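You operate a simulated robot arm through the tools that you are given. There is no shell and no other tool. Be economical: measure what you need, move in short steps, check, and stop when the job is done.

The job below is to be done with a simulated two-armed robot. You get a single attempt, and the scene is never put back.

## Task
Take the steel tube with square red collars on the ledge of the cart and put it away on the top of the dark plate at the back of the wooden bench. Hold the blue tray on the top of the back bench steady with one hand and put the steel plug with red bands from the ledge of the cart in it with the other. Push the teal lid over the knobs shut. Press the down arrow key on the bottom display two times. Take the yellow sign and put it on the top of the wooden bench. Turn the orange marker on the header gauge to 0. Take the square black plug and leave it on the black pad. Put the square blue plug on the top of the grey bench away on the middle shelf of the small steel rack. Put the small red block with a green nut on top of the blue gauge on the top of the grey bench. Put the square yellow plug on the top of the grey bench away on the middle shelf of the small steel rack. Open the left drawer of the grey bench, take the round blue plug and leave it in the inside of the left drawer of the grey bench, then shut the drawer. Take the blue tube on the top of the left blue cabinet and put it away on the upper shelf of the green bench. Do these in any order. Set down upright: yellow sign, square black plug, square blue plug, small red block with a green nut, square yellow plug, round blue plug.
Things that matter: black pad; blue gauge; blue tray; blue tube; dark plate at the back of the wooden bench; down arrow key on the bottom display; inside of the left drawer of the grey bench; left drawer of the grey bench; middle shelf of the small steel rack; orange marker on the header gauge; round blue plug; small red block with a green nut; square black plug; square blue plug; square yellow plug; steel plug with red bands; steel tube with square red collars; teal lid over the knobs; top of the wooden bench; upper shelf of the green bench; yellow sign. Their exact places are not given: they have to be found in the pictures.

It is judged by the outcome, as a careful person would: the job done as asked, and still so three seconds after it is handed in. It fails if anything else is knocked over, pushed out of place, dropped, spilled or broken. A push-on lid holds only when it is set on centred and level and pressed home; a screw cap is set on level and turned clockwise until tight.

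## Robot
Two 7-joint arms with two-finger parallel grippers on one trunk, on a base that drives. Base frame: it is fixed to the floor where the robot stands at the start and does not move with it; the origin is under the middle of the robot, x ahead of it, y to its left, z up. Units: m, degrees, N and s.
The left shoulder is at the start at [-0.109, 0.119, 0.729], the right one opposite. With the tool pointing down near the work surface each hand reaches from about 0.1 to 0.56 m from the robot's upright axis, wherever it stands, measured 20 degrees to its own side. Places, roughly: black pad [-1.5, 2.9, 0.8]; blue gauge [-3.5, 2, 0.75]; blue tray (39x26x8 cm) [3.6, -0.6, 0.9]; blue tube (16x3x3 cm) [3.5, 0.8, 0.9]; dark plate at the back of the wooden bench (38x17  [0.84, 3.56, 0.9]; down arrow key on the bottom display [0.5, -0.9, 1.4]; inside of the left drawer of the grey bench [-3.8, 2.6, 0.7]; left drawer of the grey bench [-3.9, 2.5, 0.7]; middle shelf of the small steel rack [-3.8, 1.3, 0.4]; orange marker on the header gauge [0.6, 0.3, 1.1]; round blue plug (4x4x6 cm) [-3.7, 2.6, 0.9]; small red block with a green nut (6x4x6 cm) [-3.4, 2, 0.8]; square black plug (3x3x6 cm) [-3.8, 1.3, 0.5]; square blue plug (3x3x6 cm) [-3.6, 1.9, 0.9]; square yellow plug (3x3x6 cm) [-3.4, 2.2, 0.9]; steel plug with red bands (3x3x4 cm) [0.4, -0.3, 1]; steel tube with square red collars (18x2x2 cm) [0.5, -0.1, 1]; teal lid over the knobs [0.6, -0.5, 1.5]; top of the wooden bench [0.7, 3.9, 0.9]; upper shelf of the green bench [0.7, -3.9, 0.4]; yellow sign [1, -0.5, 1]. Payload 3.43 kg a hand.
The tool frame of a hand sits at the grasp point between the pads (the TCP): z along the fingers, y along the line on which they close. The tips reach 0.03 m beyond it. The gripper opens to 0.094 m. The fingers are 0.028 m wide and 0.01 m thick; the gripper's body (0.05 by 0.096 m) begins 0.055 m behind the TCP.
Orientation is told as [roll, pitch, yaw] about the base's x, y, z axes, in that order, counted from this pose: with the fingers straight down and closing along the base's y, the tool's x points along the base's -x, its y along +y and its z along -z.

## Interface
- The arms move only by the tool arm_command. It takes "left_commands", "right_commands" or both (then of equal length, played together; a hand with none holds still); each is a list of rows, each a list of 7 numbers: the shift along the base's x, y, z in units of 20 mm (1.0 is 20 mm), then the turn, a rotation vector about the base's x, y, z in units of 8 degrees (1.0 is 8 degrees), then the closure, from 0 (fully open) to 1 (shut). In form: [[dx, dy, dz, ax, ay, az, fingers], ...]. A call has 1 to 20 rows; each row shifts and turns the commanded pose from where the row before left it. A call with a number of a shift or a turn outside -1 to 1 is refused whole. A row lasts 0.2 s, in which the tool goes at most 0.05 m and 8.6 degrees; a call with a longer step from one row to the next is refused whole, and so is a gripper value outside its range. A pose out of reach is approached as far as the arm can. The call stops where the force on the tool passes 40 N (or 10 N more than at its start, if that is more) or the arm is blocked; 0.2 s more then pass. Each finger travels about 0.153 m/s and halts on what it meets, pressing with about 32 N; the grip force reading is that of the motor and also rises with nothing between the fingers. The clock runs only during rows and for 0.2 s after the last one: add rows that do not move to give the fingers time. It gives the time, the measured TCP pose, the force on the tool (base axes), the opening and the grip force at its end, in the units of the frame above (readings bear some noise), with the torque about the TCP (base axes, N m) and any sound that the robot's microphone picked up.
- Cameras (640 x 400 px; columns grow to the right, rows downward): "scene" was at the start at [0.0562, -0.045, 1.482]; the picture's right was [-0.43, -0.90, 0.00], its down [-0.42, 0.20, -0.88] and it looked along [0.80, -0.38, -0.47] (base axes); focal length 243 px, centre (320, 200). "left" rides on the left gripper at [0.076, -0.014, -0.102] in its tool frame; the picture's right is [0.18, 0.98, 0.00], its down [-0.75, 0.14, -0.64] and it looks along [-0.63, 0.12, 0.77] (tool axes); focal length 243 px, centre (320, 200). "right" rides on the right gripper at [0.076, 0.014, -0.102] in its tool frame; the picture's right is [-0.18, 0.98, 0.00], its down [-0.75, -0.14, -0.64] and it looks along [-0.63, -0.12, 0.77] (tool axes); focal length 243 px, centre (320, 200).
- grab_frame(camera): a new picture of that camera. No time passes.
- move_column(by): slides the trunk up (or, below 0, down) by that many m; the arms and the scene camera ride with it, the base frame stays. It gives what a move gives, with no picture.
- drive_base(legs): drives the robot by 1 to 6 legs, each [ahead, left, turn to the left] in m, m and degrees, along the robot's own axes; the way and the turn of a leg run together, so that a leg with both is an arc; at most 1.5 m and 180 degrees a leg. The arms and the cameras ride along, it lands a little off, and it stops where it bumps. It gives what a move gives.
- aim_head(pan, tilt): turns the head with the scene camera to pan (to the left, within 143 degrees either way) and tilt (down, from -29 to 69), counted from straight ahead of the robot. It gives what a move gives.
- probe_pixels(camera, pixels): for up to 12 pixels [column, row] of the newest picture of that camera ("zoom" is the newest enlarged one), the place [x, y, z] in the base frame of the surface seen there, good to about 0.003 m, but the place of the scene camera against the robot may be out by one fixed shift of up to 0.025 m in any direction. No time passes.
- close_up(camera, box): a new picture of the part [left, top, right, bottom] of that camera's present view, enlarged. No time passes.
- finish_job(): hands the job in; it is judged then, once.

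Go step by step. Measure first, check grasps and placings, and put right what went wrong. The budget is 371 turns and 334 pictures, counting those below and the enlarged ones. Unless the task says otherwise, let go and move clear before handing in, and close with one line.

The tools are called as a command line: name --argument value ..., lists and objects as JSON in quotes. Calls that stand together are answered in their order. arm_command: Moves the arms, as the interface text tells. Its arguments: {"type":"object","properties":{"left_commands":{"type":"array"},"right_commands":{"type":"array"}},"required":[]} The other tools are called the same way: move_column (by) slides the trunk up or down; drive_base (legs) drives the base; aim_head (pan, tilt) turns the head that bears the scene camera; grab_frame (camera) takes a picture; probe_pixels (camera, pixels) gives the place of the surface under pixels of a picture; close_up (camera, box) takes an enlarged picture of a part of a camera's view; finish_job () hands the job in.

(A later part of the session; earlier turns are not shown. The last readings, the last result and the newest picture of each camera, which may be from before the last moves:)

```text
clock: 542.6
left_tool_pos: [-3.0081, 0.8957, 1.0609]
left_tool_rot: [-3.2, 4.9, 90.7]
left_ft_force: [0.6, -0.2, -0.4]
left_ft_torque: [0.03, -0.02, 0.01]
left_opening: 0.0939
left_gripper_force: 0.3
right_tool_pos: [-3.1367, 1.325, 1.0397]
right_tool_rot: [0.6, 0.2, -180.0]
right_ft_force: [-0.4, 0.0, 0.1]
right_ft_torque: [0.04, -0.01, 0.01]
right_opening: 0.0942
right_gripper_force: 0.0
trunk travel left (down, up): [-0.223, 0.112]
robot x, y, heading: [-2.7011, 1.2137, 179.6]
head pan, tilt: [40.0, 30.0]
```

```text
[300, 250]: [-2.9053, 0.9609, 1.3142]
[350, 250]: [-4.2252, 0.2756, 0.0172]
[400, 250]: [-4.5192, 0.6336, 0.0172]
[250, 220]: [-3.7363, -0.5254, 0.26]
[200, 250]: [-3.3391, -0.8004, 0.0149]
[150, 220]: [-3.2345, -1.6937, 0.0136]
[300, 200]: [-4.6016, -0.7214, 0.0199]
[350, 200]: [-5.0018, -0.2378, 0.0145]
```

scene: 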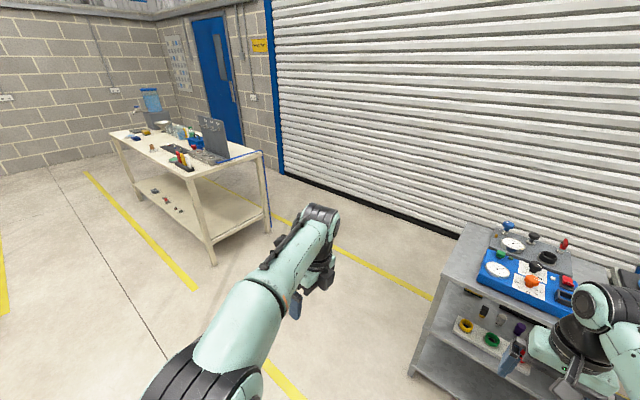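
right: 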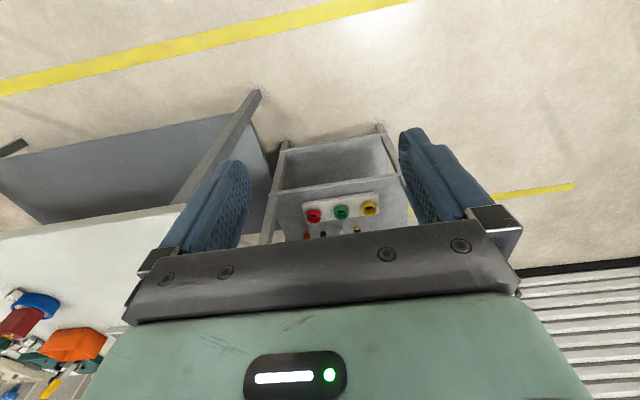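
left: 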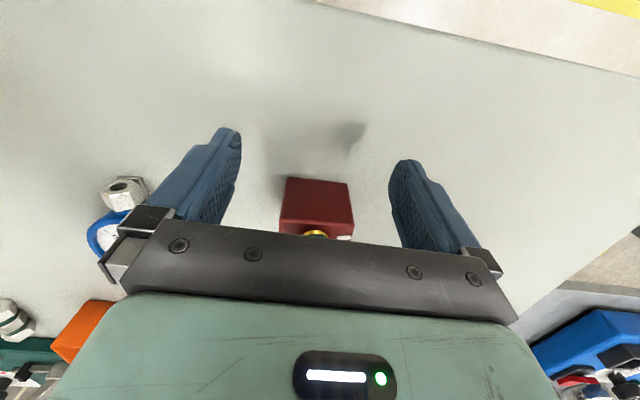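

There's ample room south of the rack. First the blue plug: I'll drive to the bench with the right hand pitched forward ~50° so it can later set the plug upright on the shelf.

drive_base --legs '[[0, -0.5, 0.4], [0.15, 0, 0]]'

arm_command --right_commands '[[0, 0, 0, 0, 1, 0, 0], [0, 0, 0, 0, 1, 0, 0], [0, 0, 0, 0, 1, 0, 0], [0, 0, 0, 0, 1, 0, 0], [0, 0, 0, 0, 1, 0, 0], [0, 0, 0, 0, 1, 0, 0], [0, 0, 0, 0, 0.25, 0, 0]]'

aim_head --pan -10 --tilt 45

grab_frame --camera "scene"

grab_frame --camera "right"

```text
clock: 548.5
left_tool_pos: [-3.1564, 1.3929, 1.061]
left_tool_rot: [-3.1, 5.0, 91.6]
left_ft_force: [0.0, 0.0, -0.3]
left_ft_torque: [-0.01, 0.0, -0.04]
left_opening: 0.094
left_gripper_force: 0.1
right_tool_pos: [-3.2899, 1.8202, 1.0397]
right_tool_rot: [0.7, 0.3, -179.0]
right_ft_force: [-0.8, 0.1, -0.3]
right_ft_torque: [-0.01, -0.06, 0.0]
right_opening: 0.0941
right_gripper_force: 0.1
trunk travel left (down, up): [-0.223, 0.112]
robot x, y, heading: [-2.853, 1.7145, -179.6]
head pan, tilt: [40.0, 30.0]
```

```text
clock: 550.1
left_tool_pos: [-3.1549, 1.3931, 1.0614]
left_tool_rot: [-3.2, 5.0, 91.6]
left_ft_force: [0.7, 0.2, -0.1]
left_ft_torque: [-0.01, -0.03, 0.0]
left_opening: 0.0939
left_gripper_force: 0.0
right_tool_pos: [-3.2901, 1.8191, 1.0382]
right_tool_rot: [-0.5, -50.0, -178.4]
right_ft_force: [0.3, 0.1, -0.8]
right_ft_torque: [0.01, 0.0, 0.01]
right_opening: 0.0942
right_gripper_force: 0.0
trunk travel left (down, up): [-0.223, 0.112]
robot x, y, heading: [-2.8536, 1.7132, -179.8]
head pan, tilt: [40.0, 30.0]
```

```text
clock: 551.2
left_tool_pos: [-3.1558, 1.392, 1.0622]
left_tool_rot: [-3.1, 5.1, 91.6]
left_ft_force: [0.0, 1.1, 0.5]
left_ft_torque: [0.0, 0.03, -0.01]
left_opening: 0.0941
left_gripper_force: 0.1
right_tool_pos: [-3.2892, 1.8191, 1.0383]
right_tool_rot: [-0.6, -49.8, -178.5]
right_ft_force: [-0.3, 0.0, 0.0]
right_ft_torque: [0.01, -0.03, 0.0]
right_opening: 0.0938
right_gripper_force: 0.2
trunk travel left (down, up): [-0.223, 0.112]
robot x, y, heading: [-2.8534, 1.7115, -179.3]
head pan, tilt: [-10.0, 45.0]
```

```text
157 pictures are left
```

scene: 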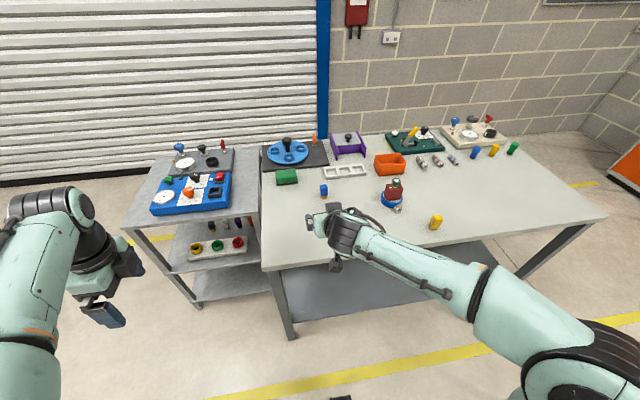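

```text
156 pictures are left
```

right: 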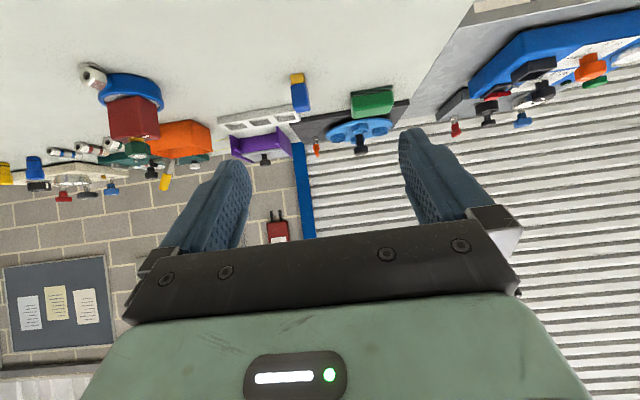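

close_up --camera "right" --box '[220, 50, 420, 170]'

probe_pixels --camera "right" --pixels '[[299, 90], [299, 106], [297, 77], [293, 92], [307, 92], [299, 64], [370, 100]]'

```text
3.20 times, centred on (320, 110) of right
```

zoom: 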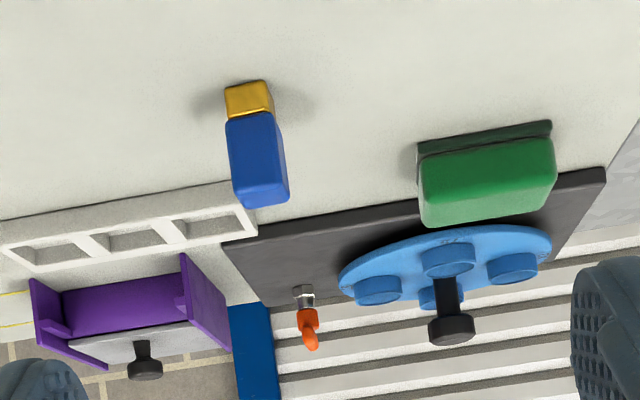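

```text
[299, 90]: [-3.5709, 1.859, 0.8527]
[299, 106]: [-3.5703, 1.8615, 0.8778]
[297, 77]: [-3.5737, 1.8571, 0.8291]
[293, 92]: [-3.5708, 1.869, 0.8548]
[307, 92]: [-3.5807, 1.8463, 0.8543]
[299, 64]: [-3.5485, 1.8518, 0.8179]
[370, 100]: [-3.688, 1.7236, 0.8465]
```

The plug's front face is at x -3.571, centre y 1.858, z 0.8185–0.885. Drive 14 cm ahead, then approach along the finger direction.

drive_base --legs '[[0.14, 0, 0]]'

grab_frame --camera "right"

```text
clock: 552.6
left_tool_pos: [-3.2944, 1.3908, 1.0606]
left_tool_rot: [-3.2, 4.8, 91.6]
left_ft_force: [-0.3, -0.4, 0.2]
left_ft_torque: [-0.01, -0.04, -0.01]
left_opening: 0.094
left_gripper_force: 0.0
right_tool_pos: [-3.4276, 1.8174, 1.0389]
right_tool_rot: [-0.6, -49.8, -178.4]
right_ft_force: [0.1, 0.3, -0.1]
right_ft_torque: [0.02, -0.03, 0.01]
right_opening: 0.0938
right_gripper_force: 0.0
trunk travel left (down, up): [-0.223, 0.112]
robot x, y, heading: [-2.991, 1.7122, -179.2]
head pan, tilt: [-10.0, 45.0]
```

```text
154 pictures are left
```

right: 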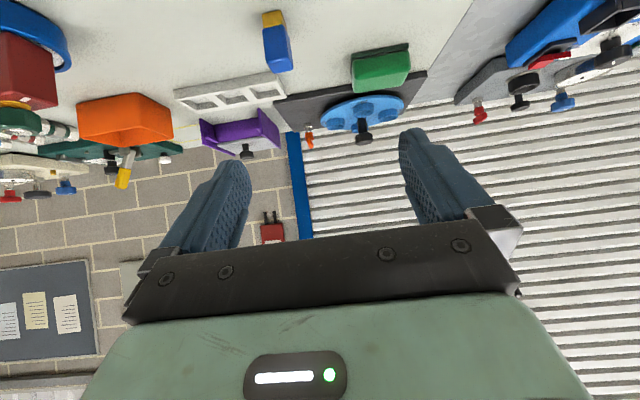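

probe_pixels --camera "right" --pixels '[[277, 45], [279, 65], [268, 50], [287, 47]]'

arm_command --right_commands '[[-0.5, 0.29, -0.85, 0, 0, 0, 0], [-0.5, 0.29, -0.85, 0, 0, 0, 0], [-0.5, 0.29, -0.85, 0, 0, 0, 0], [-0.5, 0.29, -0.85, 0, 0, 0, 0], [-0.5, 0.29, -0.85, 0, 0, 0, 0], [-0.5, 0.29, -0.85, 0, 0, 0, 0], [-0.5, 0.29, -0.85, 0, 0, 0, 0]]'

grab_frame --camera "right"

```text
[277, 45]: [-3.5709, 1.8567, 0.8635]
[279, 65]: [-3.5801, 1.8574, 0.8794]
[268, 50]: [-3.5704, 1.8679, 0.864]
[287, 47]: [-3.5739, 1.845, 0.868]
```

```text
clock: 554.2
left_tool_pos: [-3.2933, 1.3909, 1.0614]
left_tool_rot: [-3.2, 5.0, 91.6]
left_ft_force: [0.1, 0.4, -0.1]
left_ft_torque: [0.02, -0.02, -0.02]
left_opening: 0.0941
left_gripper_force: 0.1
right_tool_pos: [-3.4982, 1.8585, 0.9207]
right_tool_rot: [-0.6, -49.8, -178.5]
right_ft_force: [-0.2, 0.7, -0.8]
right_ft_torque: [0.01, -0.03, -0.02]
right_opening: 0.094
right_gripper_force: 0.1
trunk travel left (down, up): [-0.223, 0.112]
robot x, y, heading: [-2.9931, 1.7177, -179.4]
head pan, tilt: [-10.0, 45.0]
```

```text
153 pictures are left
```

right: 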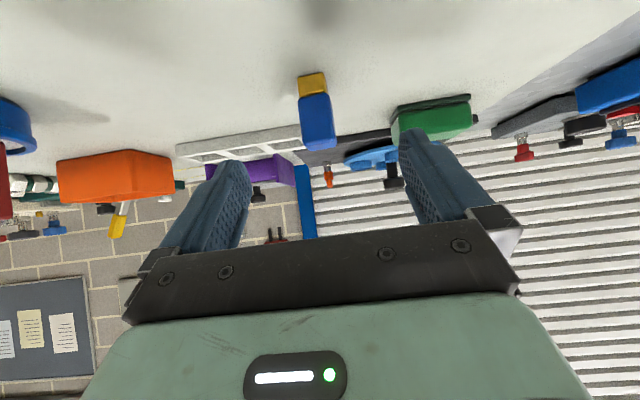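

Well centred. Advance along the finger direction and grip.

arm_command --right_commands '[[-0.72, 0, -0.54, 0, 0, 0, 0.3], [-0.72, 0, -0.54, 0, 0, 0, 0.3], [-0.72, 0, -0.54, 0, 0, 0, 0.3], [-0.72, 0, -0.54, 0, 0, 0, 0.3], [-0.72, 0, -0.54, 0, 0, 0, 0.3], [-0.7, 0, -0.5, 0, 0, 0, 0.3], [0, 0, 0, 0, 0, 0, 0.3]]'

grab_frame --camera "right"

```text
clock: 555.8
left_tool_pos: [-3.293, 1.3916, 1.0623]
left_tool_rot: [-3.2, 5.0, 91.6]
left_ft_force: [0.1, -0.2, 1.0]
left_ft_torque: [-0.04, 0.0, 0.0]
left_opening: 0.0941
left_gripper_force: 0.0
right_tool_pos: [-3.5847, 1.858, 0.8561]
right_tool_rot: [-0.5, -49.9, -178.5]
right_ft_force: [-0.1, 0.8, 0.1]
right_ft_torque: [-0.02, -0.02, 0.0]
right_opening: 0.066
right_gripper_force: 0.2
trunk travel left (down, up): [-0.223, 0.112]
robot x, y, heading: [-2.9936, 1.7144, -179.5]
head pan, tilt: [-10.0, 45.0]
```

```text
152 pictures are left
```

right: 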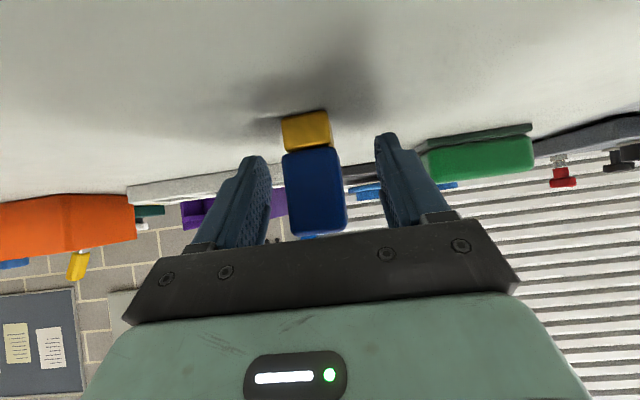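

arm_command --right_commands '[[0, 0, 0, 0, 0, 0, 0.7], [0, 0, 0, 0, 0, 0, 1], [0, 0, 0, 0, 0, 0, 1], [0, 0, 0, 0, 0, 0, 1]]'

arm_command --right_commands '[[0, 0, 0.5, 0, 0, 0, 1], [0, 0, 1, 0, 0, 0, 1], [0.3, 0, 1, 0, 0, 0, 1], [0.5, 0, 1, 0, 0, 0, 1], [1, 0, 1, 0, 0, 0, 1], [1, 0, 0.5, 0, 0, 0, 1], [1, 0, 0, 0, 0, 0, 1]]'

grab_frame --camera "right"

```text
clock: 556.8
left_tool_pos: [-3.2937, 1.3916, 1.0611]
left_tool_rot: [-3.3, 5.0, 91.6]
left_ft_force: [-0.4, 0.5, -0.3]
left_ft_torque: [-0.02, 0.01, 0.01]
left_opening: 0.0939
left_gripper_force: 0.0
right_tool_pos: [-3.5852, 1.8575, 0.8575]
right_tool_rot: [-0.6, -49.8, -178.6]
right_ft_force: [-0.3, 0.1, 0.6]
right_ft_torque: [0.0, 0.02, 0.0]
right_opening: 0.0317
right_gripper_force: 32.0
trunk travel left (down, up): [-0.223, 0.112]
robot x, y, heading: [-2.9924, 1.7145, -179.6]
head pan, tilt: [-10.0, 45.0]
```

```text
clock: 558.4
left_tool_pos: [-3.2928, 1.3904, 1.0614]
left_tool_rot: [-3.1, 4.9, 91.6]
left_ft_force: [0.2, 0.0, -1.0]
left_ft_torque: [-0.01, 0.02, 0.04]
left_opening: 0.0939
left_gripper_force: 0.0
right_tool_pos: [-3.507, 1.8601, 0.9561]
right_tool_rot: [-0.5, -49.9, -178.6]
right_ft_force: [-0.4, -0.2, -0.8]
right_ft_torque: [-0.01, -0.01, -0.01]
right_opening: 0.0317
right_gripper_force: 32.0
trunk travel left (down, up): [-0.223, 0.112]
robot x, y, heading: [-2.9941, 1.7094, -179.6]
head pan, tilt: [-10.0, 45.0]
```

```text
151 pictures are left
```

right: 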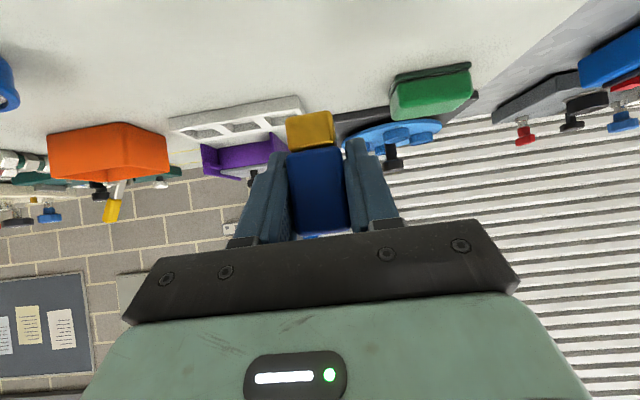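

Held (32 mm). Drive around to the rack's south side, facing it.

drive_base --legs '[[-0.3, 0, 0], [0, 1.2, 0], [1.08, 0, 0], [0, 0, -90]]'

aim_head --pan 0 --tilt 45

grab_frame --camera "scene"

```text
clock: 579.6
left_tool_pos: [-4.0796, 0.8069, 1.0613]
left_tool_rot: [-3.2, 5.0, 2.6]
left_ft_force: [0.0, 1.0, 0.0]
left_ft_torque: [0.02, -0.03, -0.02]
left_opening: 0.094
left_gripper_force: 0.0
right_tool_pos: [-3.6132, 1.0296, 0.9558]
right_tool_rot: [-0.6, -49.9, 92.5]
right_ft_force: [0.8, 1.0, -0.6]
right_ft_torque: [-0.05, 0.01, -0.01]
right_opening: 0.0317
right_gripper_force: 31.7
trunk travel left (down, up): [-0.223, 0.112]
robot x, y, heading: [-3.7511, 0.5116, 91.3]
head pan, tilt: [-10.0, 45.0]
```

```text
clock: 580.4
left_tool_pos: [-4.0789, 0.8082, 1.0607]
left_tool_rot: [-3.3, 5.0, 2.5]
left_ft_force: [-0.3, -0.4, -0.3]
left_ft_torque: [-0.01, -0.01, 0.0]
left_opening: 0.0938
left_gripper_force: 0.1
right_tool_pos: [-3.6131, 1.0301, 0.9553]
right_tool_rot: [-0.6, -49.9, 92.5]
right_ft_force: [0.3, -0.2, -0.5]
right_ft_torque: [-0.02, 0.0, 0.0]
right_opening: 0.0318
right_gripper_force: 31.9
trunk travel left (down, up): [-0.223, 0.112]
robot x, y, heading: [-3.7509, 0.5102, 91.4]
head pan, tilt: [0.0, 45.0]
```

```text
150 pictures are left
```

scene: 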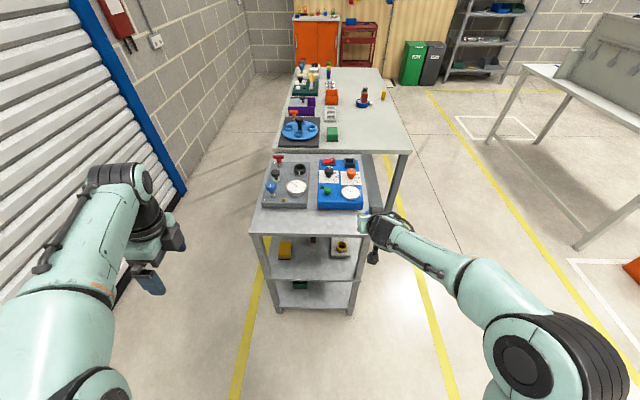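

Back off a little and lower the trunk to look into the middle shelf from the south.

drive_base --legs '[[-0.25, 0, -1.3]]'

move_column --by -0.22

aim_head --pan 0 --tilt 38

grab_frame --camera "scene"

close_up --camera "scene" --box '[230, 150, 410, 290]'

```text
clock: 582.2
left_tool_pos: [-4.0675, 0.5618, 1.0618]
left_tool_rot: [-3.1, 5.0, 1.2]
left_ft_force: [0.3, -0.4, -0.8]
left_ft_torque: [0.02, 0.01, -0.01]
left_opening: 0.0942
left_gripper_force: 0.0
right_tool_pos: [-3.5978, 0.7737, 0.9559]
right_tool_rot: [-0.7, -49.9, 91.2]
right_ft_force: [0.1, 0.2, -0.5]
right_ft_torque: [-0.02, 0.04, -0.01]
right_opening: 0.0316
right_gripper_force: 32.2
trunk travel left (down, up): [-0.223, 0.112]
robot x, y, heading: [-3.7468, 0.264, 90.0]
head pan, tilt: [0.0, 45.0]
```

```text
clock: 584.5
left_tool_pos: [-4.0688, 0.5628, 0.8413]
left_tool_rot: [-3.1, 5.2, 1.2]
left_ft_force: [0.1, 0.3, -0.5]
left_ft_torque: [-0.02, -0.01, 0.01]
left_opening: 0.0944
left_gripper_force: 0.0
right_tool_pos: [-3.5982, 0.7735, 0.7354]
right_tool_rot: [-0.5, -49.9, 91.2]
right_ft_force: [-1.2, 0.0, -1.4]
right_ft_torque: [-0.02, 0.0, -0.03]
right_opening: 0.0315
right_gripper_force: 32.1
trunk travel left (down, up): [-0.003, 0.332]
robot x, y, heading: [-3.7454, 0.2581, 90.4]
head pan, tilt: [0.0, 45.0]
```

```text
clock: 585.2
left_tool_pos: [-4.067, 0.5626, 0.8413]
left_tool_rot: [-3.2, 5.1, 1.2]
left_ft_force: [-0.5, -0.3, -0.1]
left_ft_torque: [-0.01, 0.0, -0.01]
left_opening: 0.0941
left_gripper_force: 0.1
right_tool_pos: [-3.5982, 0.7735, 0.7357]
right_tool_rot: [-0.5, -49.8, 91.2]
right_ft_force: [-1.0, 0.1, 0.1]
right_ft_torque: [0.0, -0.02, -0.01]
right_opening: 0.032
right_gripper_force: 32.3
trunk travel left (down, up): [-0.003, 0.332]
robot x, y, heading: [-3.7501, 0.2585, 90.0]
head pan, tilt: [0.0, 38.0]
```

```text
149 pictures are left
```

scene: 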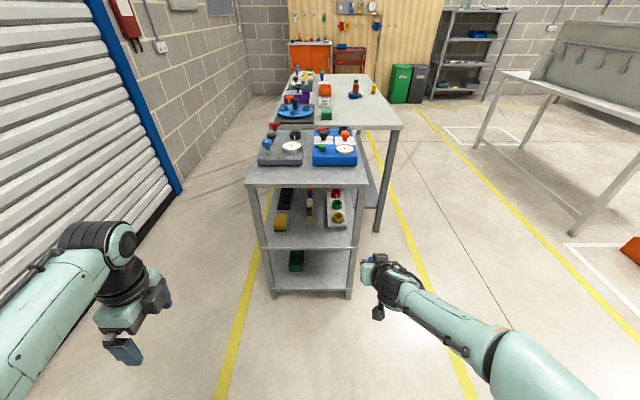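

```text
2.86 times, centred on (320, 220) of scene
```

zoom: 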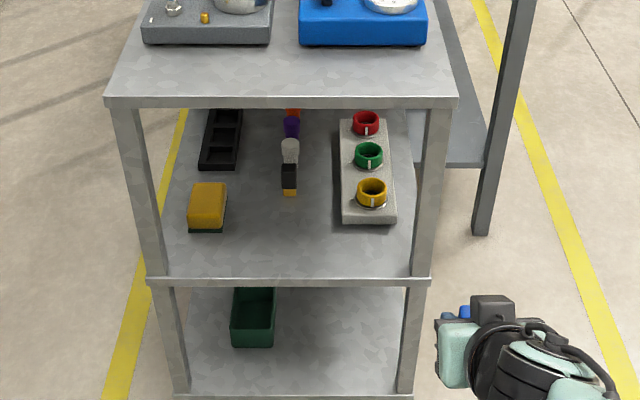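

The view into the middle shelf is good: black plug frontmost at zoom (289,180), free space before it. Probe positions.

probe_pixels --camera "zoom" --pixels '[[289, 175], [289, 192], [283, 180], [296, 180], [290, 145], [210, 205], [207, 228], [345, 222], [395, 222], [290, 255], [160, 275], [420, 275]]'

```text
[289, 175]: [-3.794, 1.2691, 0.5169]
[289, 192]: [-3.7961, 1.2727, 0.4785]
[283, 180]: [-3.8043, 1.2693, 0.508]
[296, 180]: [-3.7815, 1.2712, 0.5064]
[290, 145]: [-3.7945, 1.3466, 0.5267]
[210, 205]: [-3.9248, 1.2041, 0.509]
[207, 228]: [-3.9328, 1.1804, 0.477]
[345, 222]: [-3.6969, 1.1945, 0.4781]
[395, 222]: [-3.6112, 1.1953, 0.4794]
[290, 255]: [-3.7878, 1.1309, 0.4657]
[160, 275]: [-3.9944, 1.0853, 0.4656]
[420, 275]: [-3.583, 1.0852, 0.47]
```

Plan: blue plug at about [-3.685,1.125], right-front of the shelf, clear of the black plug's path. First lower the hand to below the top board, before driving in.

arm_command --right_commands '[[0, -0.3, -1, 0, 0, 0, 1], [0, -0.3, -1, 0, 0, 0, 1], [0, -0.3, -1, 0, 0, 0, 1], [0, -0.3, -1, 0, 0, 0, 1], [0, -0.3, -1, 0, 0, 0, 1], [0, 0, -1, 0, 0, 0, 1], [0, 0, -1, 0, 0, 0, 1], [0, 0, -1, 0, 0, 0, 1], [0, 0, -1, 0, 0, 0, 1], [0, 0, -1, 0, 0, 0, 1]]'

grab_frame --camera "scene"

grab_frame --camera "right"

```text
clock: 587.4
left_tool_pos: [-4.0675, 0.5619, 0.8416]
left_tool_rot: [-3.2, 5.0, 1.2]
left_ft_force: [-0.6, 0.1, -0.5]
left_ft_torque: [0.01, 0.0, 0.02]
left_opening: 0.094
left_gripper_force: 0.1
right_tool_pos: [-3.5983, 0.7446, 0.5339]
right_tool_rot: [-0.5, -49.8, 91.0]
right_ft_force: [0.3, 0.5, -0.2]
right_ft_torque: [-0.01, 0.03, -0.01]
right_opening: 0.0317
right_gripper_force: 32.5
trunk travel left (down, up): [-0.003, 0.332]
robot x, y, heading: [-3.745, 0.2552, 90.1]
head pan, tilt: [0.0, 38.0]
```

```text
147 pictures are left
```

scene: 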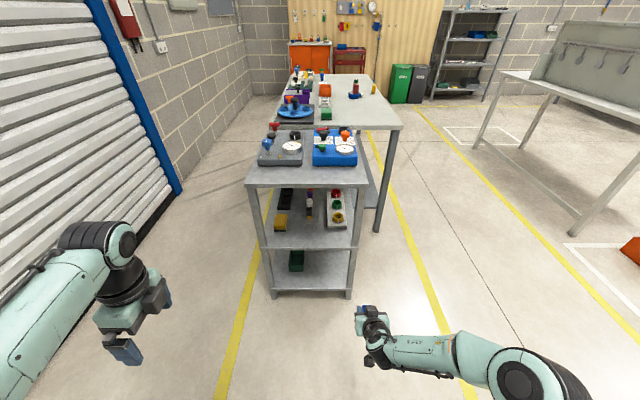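

```text
146 pictures are left
```

right: 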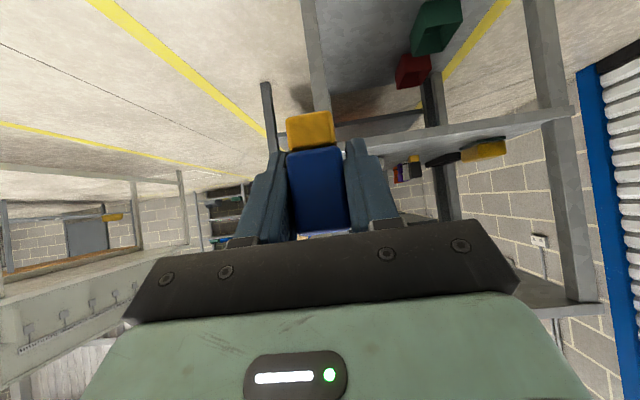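

Now shift left 9 cm and drive in 31 cm.

drive_base --legs '[[0, 0.09, 0], [0.3, 0, 0]]'

grab_frame --camera "right"

grab_frame --camera "scene"

```text
clock: 590.5
left_tool_pos: [-4.162, 0.8618, 0.8419]
left_tool_rot: [-3.2, 5.1, 1.5]
left_ft_force: [0.2, 0.8, -0.8]
left_ft_torque: [0.02, -0.02, -0.03]
left_opening: 0.094
left_gripper_force: 0.1
right_tool_pos: [-3.6923, 1.0451, 0.5333]
right_tool_rot: [-0.6, -49.9, 91.4]
right_ft_force: [0.5, 0.3, -0.5]
right_ft_torque: [-0.01, -0.02, 0.01]
right_opening: 0.0316
right_gripper_force: 31.5
trunk travel left (down, up): [-0.003, 0.332]
robot x, y, heading: [-3.8385, 0.5577, 90.5]
head pan, tilt: [0.0, 38.0]
```

```text
145 pictures are left
```

right: 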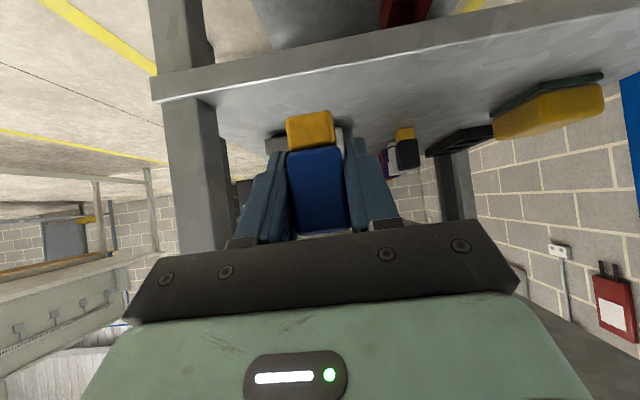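

```text
144 pictures are left
```

scene: 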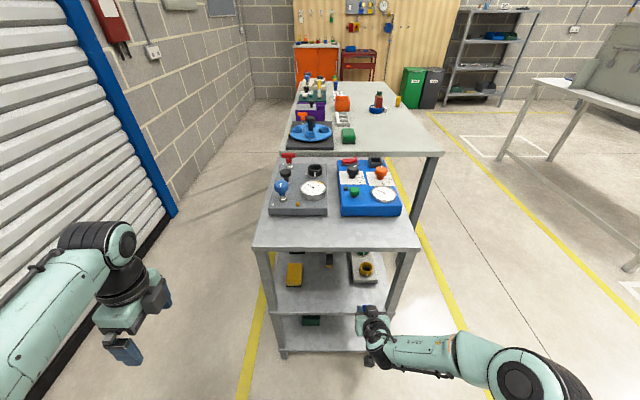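

probe_pixels --camera "right" --pixels '[[400, 75], [400, 58], [230, 110], [270, 125], [405, 140], [405, 155], [545, 110], [275, 145], [340, 130], [380, 165]]'

```text
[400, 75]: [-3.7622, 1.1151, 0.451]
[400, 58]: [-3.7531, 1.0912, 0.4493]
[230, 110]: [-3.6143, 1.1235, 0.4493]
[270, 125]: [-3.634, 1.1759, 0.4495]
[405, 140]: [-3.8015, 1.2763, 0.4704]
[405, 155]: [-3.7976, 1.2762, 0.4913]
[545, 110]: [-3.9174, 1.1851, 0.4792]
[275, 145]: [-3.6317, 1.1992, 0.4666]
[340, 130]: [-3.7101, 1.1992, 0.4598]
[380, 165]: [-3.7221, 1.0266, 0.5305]
```

Shelf z 0.4495. Move in 9 cm, then lower to z≈0.489.

arm_command --right_commands '[[0, 0.9, 0, 0, 0, 0, 1], [0, 0.9, 0, 0, 0, 0, 1], [0, 0.9, 0, 0, 0, 0, 1], [0, 0.9, 0, 0, 0, 0, 1], [0, 0.9, 0, 0, 0, 0, 1], [0, 0, -0.8, 0, 0, 0, 1], [0, 0, -0.8, 0, 0, 0, 1], [0, 0, -0.4, 0, 0, 0, 1]]'

grab_frame --camera "right"

```text
clock: 592.3
left_tool_pos: [-4.1611, 0.8636, 0.8418]
left_tool_rot: [-3.3, 5.1, 1.4]
left_ft_force: [0.2, -1.0, 0.4]
left_ft_torque: [0.0, -0.03, -0.01]
left_opening: 0.0941
left_gripper_force: 0.0
right_tool_pos: [-3.6918, 1.1353, 0.4952]
right_tool_rot: [-0.5, -49.9, 91.3]
right_ft_force: [1.5, 0.2, -0.5]
right_ft_torque: [-0.03, -0.03, -0.04]
right_opening: 0.0318
right_gripper_force: 31.9
trunk travel left (down, up): [-0.003, 0.332]
robot x, y, heading: [-3.8395, 0.5571, 90.6]
head pan, tilt: [0.0, 38.0]
```

```text
143 pictures are left
```

right: 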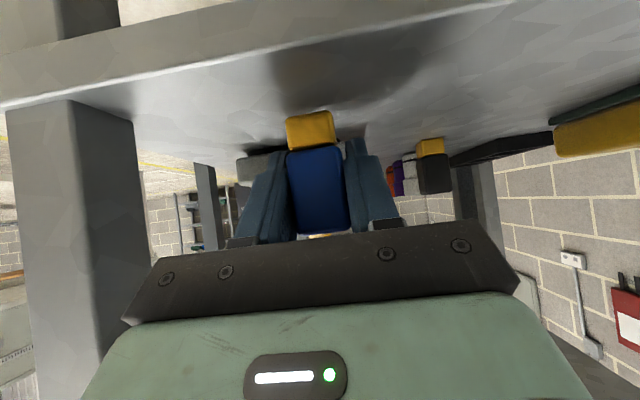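

Lower the last millimetres to contact.

arm_command --right_commands '[[0, 0, -0.15, 0, 0, 0, 1], [0, 0, -0.1, 0, 0, 0, 1], [0, 0, -0.1, 0, 0, 0, 1]]'

```text
clock: 593.1
left_tool_pos: [-4.1602, 0.8619, 0.841]
left_tool_rot: [-3.2, 5.2, 1.4]
left_ft_force: [0.1, 0.0, -0.3]
left_ft_torque: [-0.06, 0.02, 0.0]
left_opening: 0.0941
left_gripper_force: 0.0
right_tool_pos: [-3.6927, 1.1352, 0.4863]
right_tool_rot: [-0.6, -49.7, 91.4]
right_ft_force: [-0.3, -0.3, -0.8]
right_ft_torque: [0.0, 0.0, 0.01]
right_opening: 0.032
right_gripper_force: 31.5
trunk travel left (down, up): [-0.003, 0.332]
robot x, y, heading: [-3.8343, 0.5585, 90.7]
head pan, tilt: [0.0, 38.0]
```

arm_command --right_commands '[[0, 0, -0.1, 0, 0, 0, 1], [0, 0, -0.1, 0, 0, 0, 1]]'

grab_frame --camera "right"

```text
clock: 593.7
left_tool_pos: [-4.1616, 0.8592, 0.8416]
left_tool_rot: [-3.2, 5.0, 1.4]
left_ft_force: [0.2, -0.2, -0.1]
left_ft_torque: [0.02, -0.05, -0.02]
left_opening: 0.094
left_gripper_force: 0.0
right_tool_pos: [-3.6926, 1.1365, 0.4867]
right_tool_rot: [-0.6, -50.3, 91.5]
right_ft_force: [0.8, -6.6, 23.1]
right_ft_torque: [-0.39, 0.11, 0.02]
right_opening: 0.0316
right_gripper_force: 31.7
trunk travel left (down, up): [-0.003, 0.332]
robot x, y, heading: [-3.8408, 0.5615, 90.2]
head pan, tilt: [0.0, 38.0]
```

```text
142 pictures are left
```

right: 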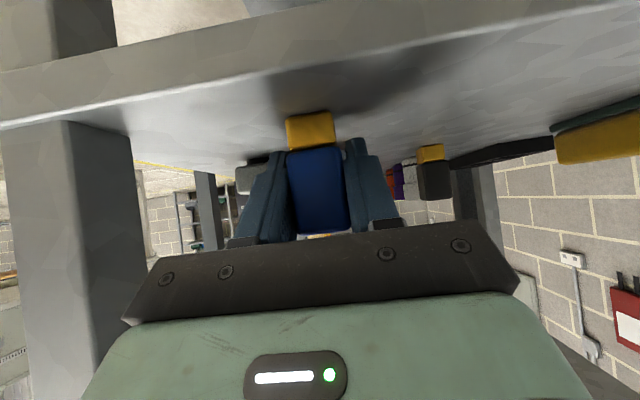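

Contact (23 N). Ease up slightly, open, and withdraw along the finger direction.

arm_command --right_commands '[[0, 0, 0.12, 0, 0, 0, 1], [0, 0, 0, 0, 0, 0, 0.6], [0, 0, 0, 0, 0, 0, 0.4], [0, 0, 0, 0, 0, 0, 0.3], [0, -0.4, 0.34, 0, 0, 0, 0.3], [0, -0.7, 0.6, 0, 0, 0, 0.3], [0, -0.7, 0.6, 0, 0, 0, 0.3], [0, -0.7, 0.6, 0, 0, 0, 0.3], [0, -0.9, 0.2, 0, 0, 0, 0.3]]'

grab_frame --camera "right"

```text
clock: 595.7
left_tool_pos: [-4.1604, 0.8621, 0.8417]
left_tool_rot: [-3.2, 5.0, 1.4]
left_ft_force: [0.2, -0.1, 0.2]
left_ft_torque: [0.01, 0.0, -0.02]
left_opening: 0.094
left_gripper_force: 0.1
right_tool_pos: [-3.6919, 1.0675, 0.5315]
right_tool_rot: [-0.6, -49.8, 91.4]
right_ft_force: [-0.5, 0.1, 0.3]
right_ft_torque: [-0.02, 0.0, -0.01]
right_opening: 0.0658
right_gripper_force: 0.1
trunk travel left (down, up): [-0.003, 0.332]
robot x, y, heading: [-3.8461, 0.5588, 90.3]
head pan, tilt: [0.0, 38.0]
```

```text
141 pictures are left
```

right: 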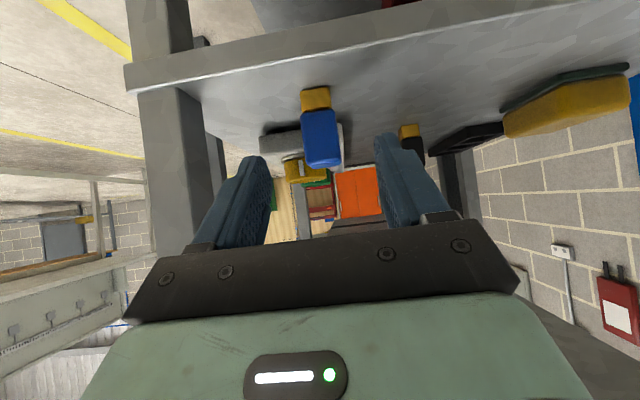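

The blue plug stands upright on the shelf. Next the black plug: retract, shift the base left 11 cm, and look.

arm_command --right_commands '[[0, -1, 0, 0, 0, 0, 0.3], [0, -1, 0, 0, 0, 0, 0.3], [0, -1, 0, 0, 0, 0, 0.3]]'

drive_base --legs '[[0, 0.11, 0]]'

grab_frame --camera "right"

```text
clock: 596.5
left_tool_pos: [-4.1607, 0.8628, 0.8406]
left_tool_rot: [-3.2, 5.0, 1.4]
left_ft_force: [-0.4, 0.2, 0.0]
left_ft_torque: [-0.02, 0.01, 0.01]
left_opening: 0.0939
left_gripper_force: 0.0
right_tool_pos: [-3.6917, 1.0077, 0.5318]
right_tool_rot: [-0.6, -49.9, 91.4]
right_ft_force: [0.5, -0.9, 0.1]
right_ft_torque: [-0.02, -0.01, 0.03]
right_opening: 0.0657
right_gripper_force: 0.0
trunk travel left (down, up): [-0.003, 0.332]
robot x, y, heading: [-3.8393, 0.5576, 90.5]
head pan, tilt: [0.0, 38.0]
```

```text
clock: 598.1
left_tool_pos: [-4.2703, 0.8609, 0.8412]
left_tool_rot: [-3.2, 5.1, 1.6]
left_ft_force: [0.0, 0.2, 0.3]
left_ft_torque: [-0.05, -0.02, 0.0]
left_opening: 0.094
left_gripper_force: 0.0
right_tool_pos: [-3.8014, 1.0072, 0.532]
right_tool_rot: [-0.6, -49.8, 91.5]
right_ft_force: [-0.7, 0.2, -0.1]
right_ft_torque: [-0.04, -0.02, -0.03]
right_opening: 0.0655
right_gripper_force: 0.1
trunk travel left (down, up): [-0.003, 0.332]
robot x, y, heading: [-3.9475, 0.5575, 90.5]
head pan, tilt: [0.0, 38.0]
```

```text
140 pictures are left
```

right: 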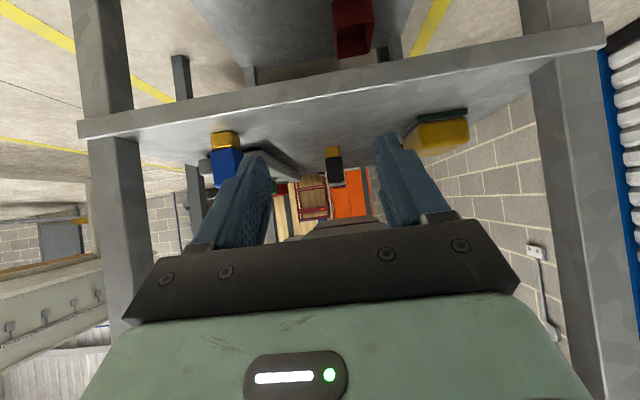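

probe_pixels --camera "right" --pixels '[[334, 165], [334, 175], [329, 165], [340, 165], [333, 153], [440, 135], [415, 130], [225, 165]]'

drive_base --legs '[[0.13, 0, -0.5]]'

grab_frame --camera "right"

```text
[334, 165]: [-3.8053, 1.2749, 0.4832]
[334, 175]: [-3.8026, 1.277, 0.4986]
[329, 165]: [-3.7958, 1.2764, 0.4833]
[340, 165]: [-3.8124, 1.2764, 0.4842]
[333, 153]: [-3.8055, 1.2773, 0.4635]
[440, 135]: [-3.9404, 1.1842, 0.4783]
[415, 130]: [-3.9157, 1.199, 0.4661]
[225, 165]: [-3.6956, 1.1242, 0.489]
```

```text
clock: 599.4
left_tool_pos: [-4.2673, 0.9937, 0.8404]
left_tool_rot: [-3.2, 5.2, 0.8]
left_ft_force: [0.6, 0.6, -1.1]
left_ft_torque: [0.02, 0.06, 0.02]
left_opening: 0.0939
left_gripper_force: 0.0
right_tool_pos: [-3.7968, 1.1346, 0.5327]
right_tool_rot: [-0.6, -49.8, 90.8]
right_ft_force: [0.0, 0.1, -0.4]
right_ft_torque: [-0.01, 0.0, -0.03]
right_opening: 0.0662
right_gripper_force: 0.0
trunk travel left (down, up): [-0.003, 0.332]
robot x, y, heading: [-3.9485, 0.6871, 90.2]
head pan, tilt: [0.0, 38.0]
```

```text
139 pictures are left
```

right: 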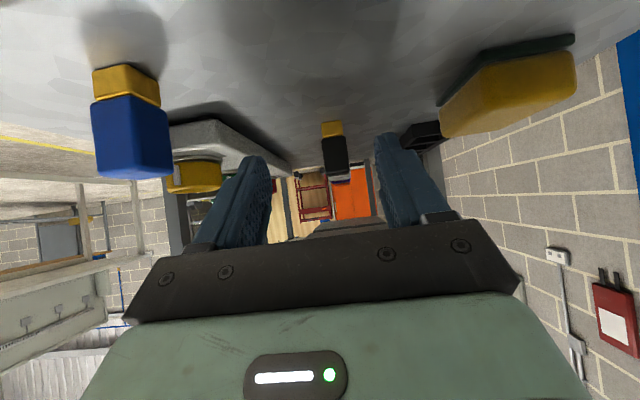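

probe_pixels --camera "right" --pixels '[[334, 155], [324, 155], [344, 155], [332, 130], [335, 170], [300, 175]]'

close_up --camera "right" --box '[280, 100, 400, 200]'

```text
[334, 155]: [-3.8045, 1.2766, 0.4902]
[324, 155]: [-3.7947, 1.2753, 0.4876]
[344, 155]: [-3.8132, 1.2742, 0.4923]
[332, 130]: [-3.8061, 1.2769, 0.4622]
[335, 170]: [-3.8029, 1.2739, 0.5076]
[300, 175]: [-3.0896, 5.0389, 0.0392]
```

```text
4.00 times, centred on (340, 150) of right
```

zoom: 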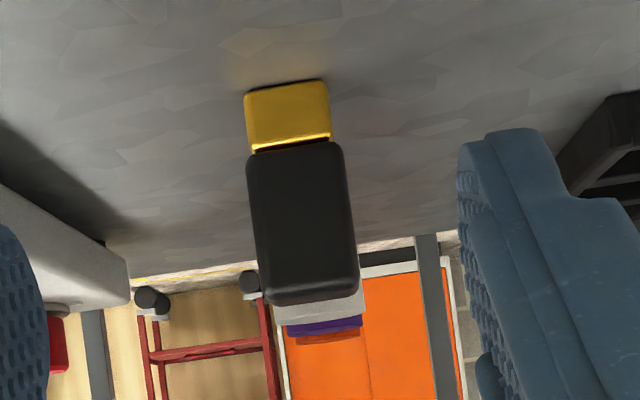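

Approach: forward 10 cm, lower to 0.488, then the final 5.5 cm.

arm_command --right_commands '[[-0.07, 1, 0, 0, 0, 0, 0.3], [-0.07, 1, 0, 0, 0, 0, 0.3], [-0.07, 1, -0.2, 0, 0, 0, 0.3], [-0.07, 1, -0.6, 0, 0, 0, 0.3], [-0.07, 1, -0.7, 0, 0, 0, 0.3], [0, 0.5, -0.6, 0, 0, 0, 0.3]]'

grab_frame --camera "right"

```text
clock: 600.8
left_tool_pos: [-4.2672, 0.9935, 0.8412]
left_tool_rot: [-3.2, 5.1, 0.9]
left_ft_force: [-0.1, -0.9, -0.3]
left_ft_torque: [-0.01, -0.02, -0.01]
left_opening: 0.0939
left_gripper_force: 0.1
right_tool_pos: [-3.8052, 1.2449, 0.4898]
right_tool_rot: [-0.6, -49.8, 90.9]
right_ft_force: [0.5, 1.2, 0.1]
right_ft_torque: [-0.02, 0.0, -0.03]
right_opening: 0.0654
right_gripper_force: 0.0
trunk travel left (down, up): [-0.003, 0.332]
robot x, y, heading: [-3.9468, 0.6863, 89.9]
head pan, tilt: [0.0, 38.0]
```

```text
137 pictures are left
```

right: 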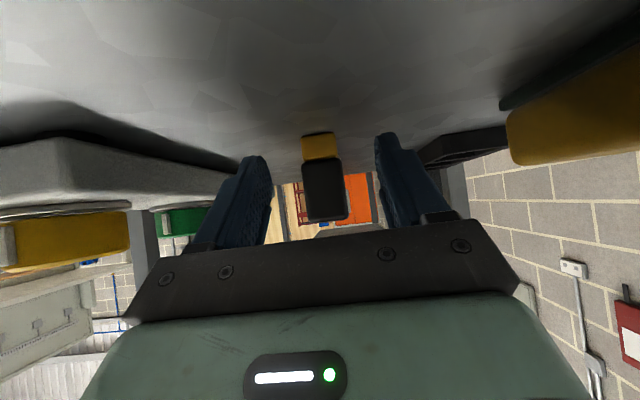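

Clear on both sides. Final advance 4.3 cm and grip.

arm_command --right_commands '[[0, 0.8, 0, 0, 0, 0, 0.35], [0, 0.8, 0, 0, 0, 0, 0.35], [0, 0.55, 0, 0, 0, 0, 0.35], [0, 0, 0, 0, 0, 0, 0.7], [0, 0, 0, 0, 0, 0, 1], [0, 0, 0, 0, 0, 0, 1], [0, 0, 0, 0, 0, 0, 1]]'

grab_frame --camera "right"

```text
clock: 602.4
left_tool_pos: [-4.2668, 0.9935, 0.842]
left_tool_rot: [-3.2, 5.1, 0.9]
left_ft_force: [0.1, 0.5, -0.4]
left_ft_torque: [0.0, 0.02, -0.04]
left_opening: 0.0942
left_gripper_force: 0.1
right_tool_pos: [-3.8058, 1.2883, 0.4899]
right_tool_rot: [-0.6, -49.8, 90.9]
right_ft_force: [-1.2, 1.2, 0.0]
right_ft_torque: [0.04, 0.01, -0.01]
right_opening: 0.0314
right_gripper_force: 32.1
trunk travel left (down, up): [-0.003, 0.332]
robot x, y, heading: [-3.9477, 0.6891, 90.0]
head pan, tilt: [0.0, 38.0]
```

```text
136 pictures are left
```

right: 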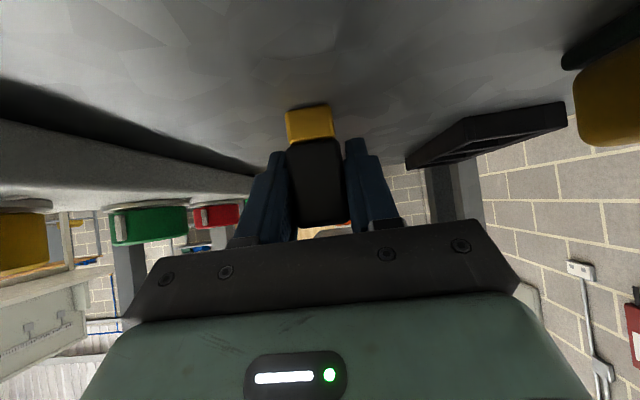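

Gripped. Lift 3 cm, withdraw straight back, then drive out.

arm_command --right_commands '[[0, 0, 0.5, 0, 0, 0, 1], [0, 0, 1, 0, 0, 0, 1], [0, -0.8, 0.5, 0, 0, 0, 1], [0, -1, 0, 0, 0, 0, 1], [0, -1, 0, 0, 0, 0, 1], [0, -1, 0, 0, 0, 0, 1], [0, -1, 0, 0, 0, 0, 1], [0, -1, 0, 0, 0, 0, 1], [0, -1, 0, 0, 0, 0, 1]]'

drive_base --legs '[[-0.4, 0, 0]]'

grab_frame --camera "scene"

```text
clock: 604.4
left_tool_pos: [-4.2667, 0.9938, 0.8412]
left_tool_rot: [-3.1, 5.1, 0.9]
left_ft_force: [0.5, 0.1, 1.6]
left_ft_torque: [0.01, 0.01, -0.02]
left_opening: 0.0939
left_gripper_force: 0.1
right_tool_pos: [-3.8042, 1.1512, 0.53]
right_tool_rot: [-0.6, -49.8, 90.9]
right_ft_force: [0.0, -0.6, -1.8]
right_ft_torque: [0.03, 0.0, -0.01]
right_opening: 0.0316
right_gripper_force: 32.2
trunk travel left (down, up): [-0.003, 0.332]
robot x, y, heading: [-3.9473, 0.6869, 90.0]
head pan, tilt: [0.0, 38.0]
```

```text
clock: 606.9
left_tool_pos: [-4.2688, 0.5893, 0.841]
left_tool_rot: [-3.3, 5.0, 0.7]
left_ft_force: [-0.3, 0.3, 0.4]
left_ft_torque: [-0.02, 0.0, -0.03]
left_opening: 0.0942
left_gripper_force: 0.1
right_tool_pos: [-3.8035, 0.744, 0.5299]
right_tool_rot: [-0.5, -49.8, 90.5]
right_ft_force: [-0.4, -0.2, 0.1]
right_ft_torque: [-0.03, -0.01, 0.02]
right_opening: 0.0317
right_gripper_force: 32.4
trunk travel left (down, up): [-0.003, 0.332]
robot x, y, heading: [-3.9503, 0.2813, 89.7]
head pan, tilt: [0.0, 38.0]
```

```text
135 pictures are left
```

scene: 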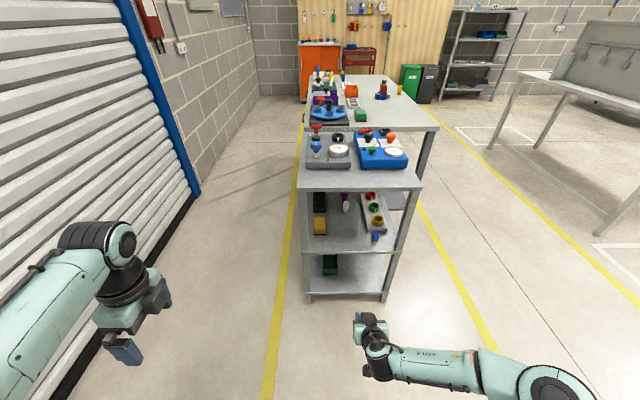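

Raise the trunk and hand for travel, then drive round to the north end of the middle table for the black pad.

move_column --by 0.22

arm_command --right_commands '[[0, -0.2, 1, 0, 0, 0, 1], [0, -0.2, 1, 0, 0, 0, 1], [0, -0.2, 1, 0, 0, 0, 1], [0, -0.2, 1, 0, 0, 0, 1], [0, -0.2, 1, 0, 0, 0, 1], [0, -0.2, 1, 0, 0, 0, 1], [0, 0, 1, 0, 0, 0, 1], [0, 0, 1, 0, 0, 0, 1], [0, 0, 1, 0, 0, 0, 1], [0, 0, 1, 0, 0, 0, 1]]'

drive_base --legs '[[0, -1.25, 0.3], [1.5, 0, 0], [1.5, 0, 0], [0.35, 0, 0], [0, -1.2, 0], [0, 0, -180]]'

aim_head --pan 0 --tilt 45

grab_frame --camera "scene"

```text
clock: 609.3
left_tool_pos: [-4.2681, 0.5885, 1.0613]
left_tool_rot: [-3.2, 5.0, 0.6]
left_ft_force: [-0.8, -0.2, -0.2]
left_ft_torque: [0.01, -0.02, 0.05]
left_opening: 0.0942
left_gripper_force: 0.0
right_tool_pos: [-3.8028, 0.7433, 0.7489]
right_tool_rot: [-0.6, -49.8, 90.5]
right_ft_force: [-0.2, -0.1, -0.9]
right_ft_torque: [-0.02, -0.02, 0.0]
right_opening: 0.0318
right_gripper_force: 32.0
trunk travel left (down, up): [-0.223, 0.112]
robot x, y, heading: [-3.9511, 0.2858, 89.9]
head pan, tilt: [0.0, 38.0]
```

```text
clock: 611.5
left_tool_pos: [-4.2672, 0.589, 1.063]
left_tool_rot: [-3.3, 5.1, 0.5]
left_ft_force: [0.1, 0.4, 0.5]
left_ft_torque: [0.02, 0.01, 0.01]
left_opening: 0.0939
left_gripper_force: 0.1
right_tool_pos: [-3.8042, 0.7195, 0.9507]
right_tool_rot: [-0.6, -49.8, 90.4]
right_ft_force: [-0.1, 0.1, -0.8]
right_ft_torque: [0.02, 0.01, -0.03]
right_opening: 0.0318
right_gripper_force: 32.4
trunk travel left (down, up): [-0.223, 0.112]
robot x, y, heading: [-3.9467, 0.2796, 89.2]
head pan, tilt: [0.0, 38.0]
```

```text
clock: 655.9
left_tool_pos: [-1.2523, 3.3494, 1.0619]
left_tool_rot: [-3.2, 5.1, -173.6]
left_ft_force: [0.3, -0.2, -0.3]
left_ft_torque: [0.01, -0.01, 0.03]
left_opening: 0.094
left_gripper_force: 0.0
right_tool_pos: [-1.7025, 3.1734, 0.9505]
right_tool_rot: [-0.5, -49.7, -83.7]
right_ft_force: [-1.0, 1.0, -0.2]
right_ft_torque: [0.02, 0.0, -0.01]
right_opening: 0.0318
right_gripper_force: 31.5
trunk travel left (down, up): [-0.223, 0.112]
robot x, y, heading: [-1.6007, 3.6253, -84.8]
head pan, tilt: [0.0, 38.0]
```

```text
clock: 656.6
left_tool_pos: [-1.2533, 3.3511, 1.0607]
left_tool_rot: [-3.2, 5.1, -173.6]
left_ft_force: [-0.4, -0.3, 1.2]
left_ft_torque: [0.0, 0.02, 0.01]
left_opening: 0.0939
left_gripper_force: 0.0
right_tool_pos: [-1.7014, 3.173, 0.9499]
right_tool_rot: [-0.6, -49.9, -83.8]
right_ft_force: [0.1, -0.6, -1.5]
right_ft_torque: [0.02, 0.01, -0.01]
right_opening: 0.0317
right_gripper_force: 32.2
trunk travel left (down, up): [-0.223, 0.112]
robot x, y, heading: [-1.5983, 3.6242, -84.7]
head pan, tilt: [0.0, 45.0]
```

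```text
134 pictures are left
```

scene: 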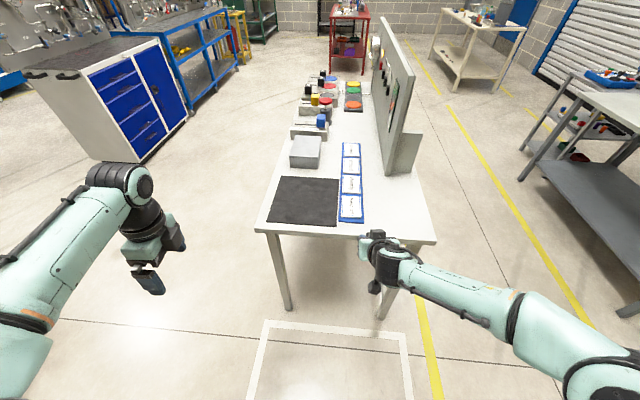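

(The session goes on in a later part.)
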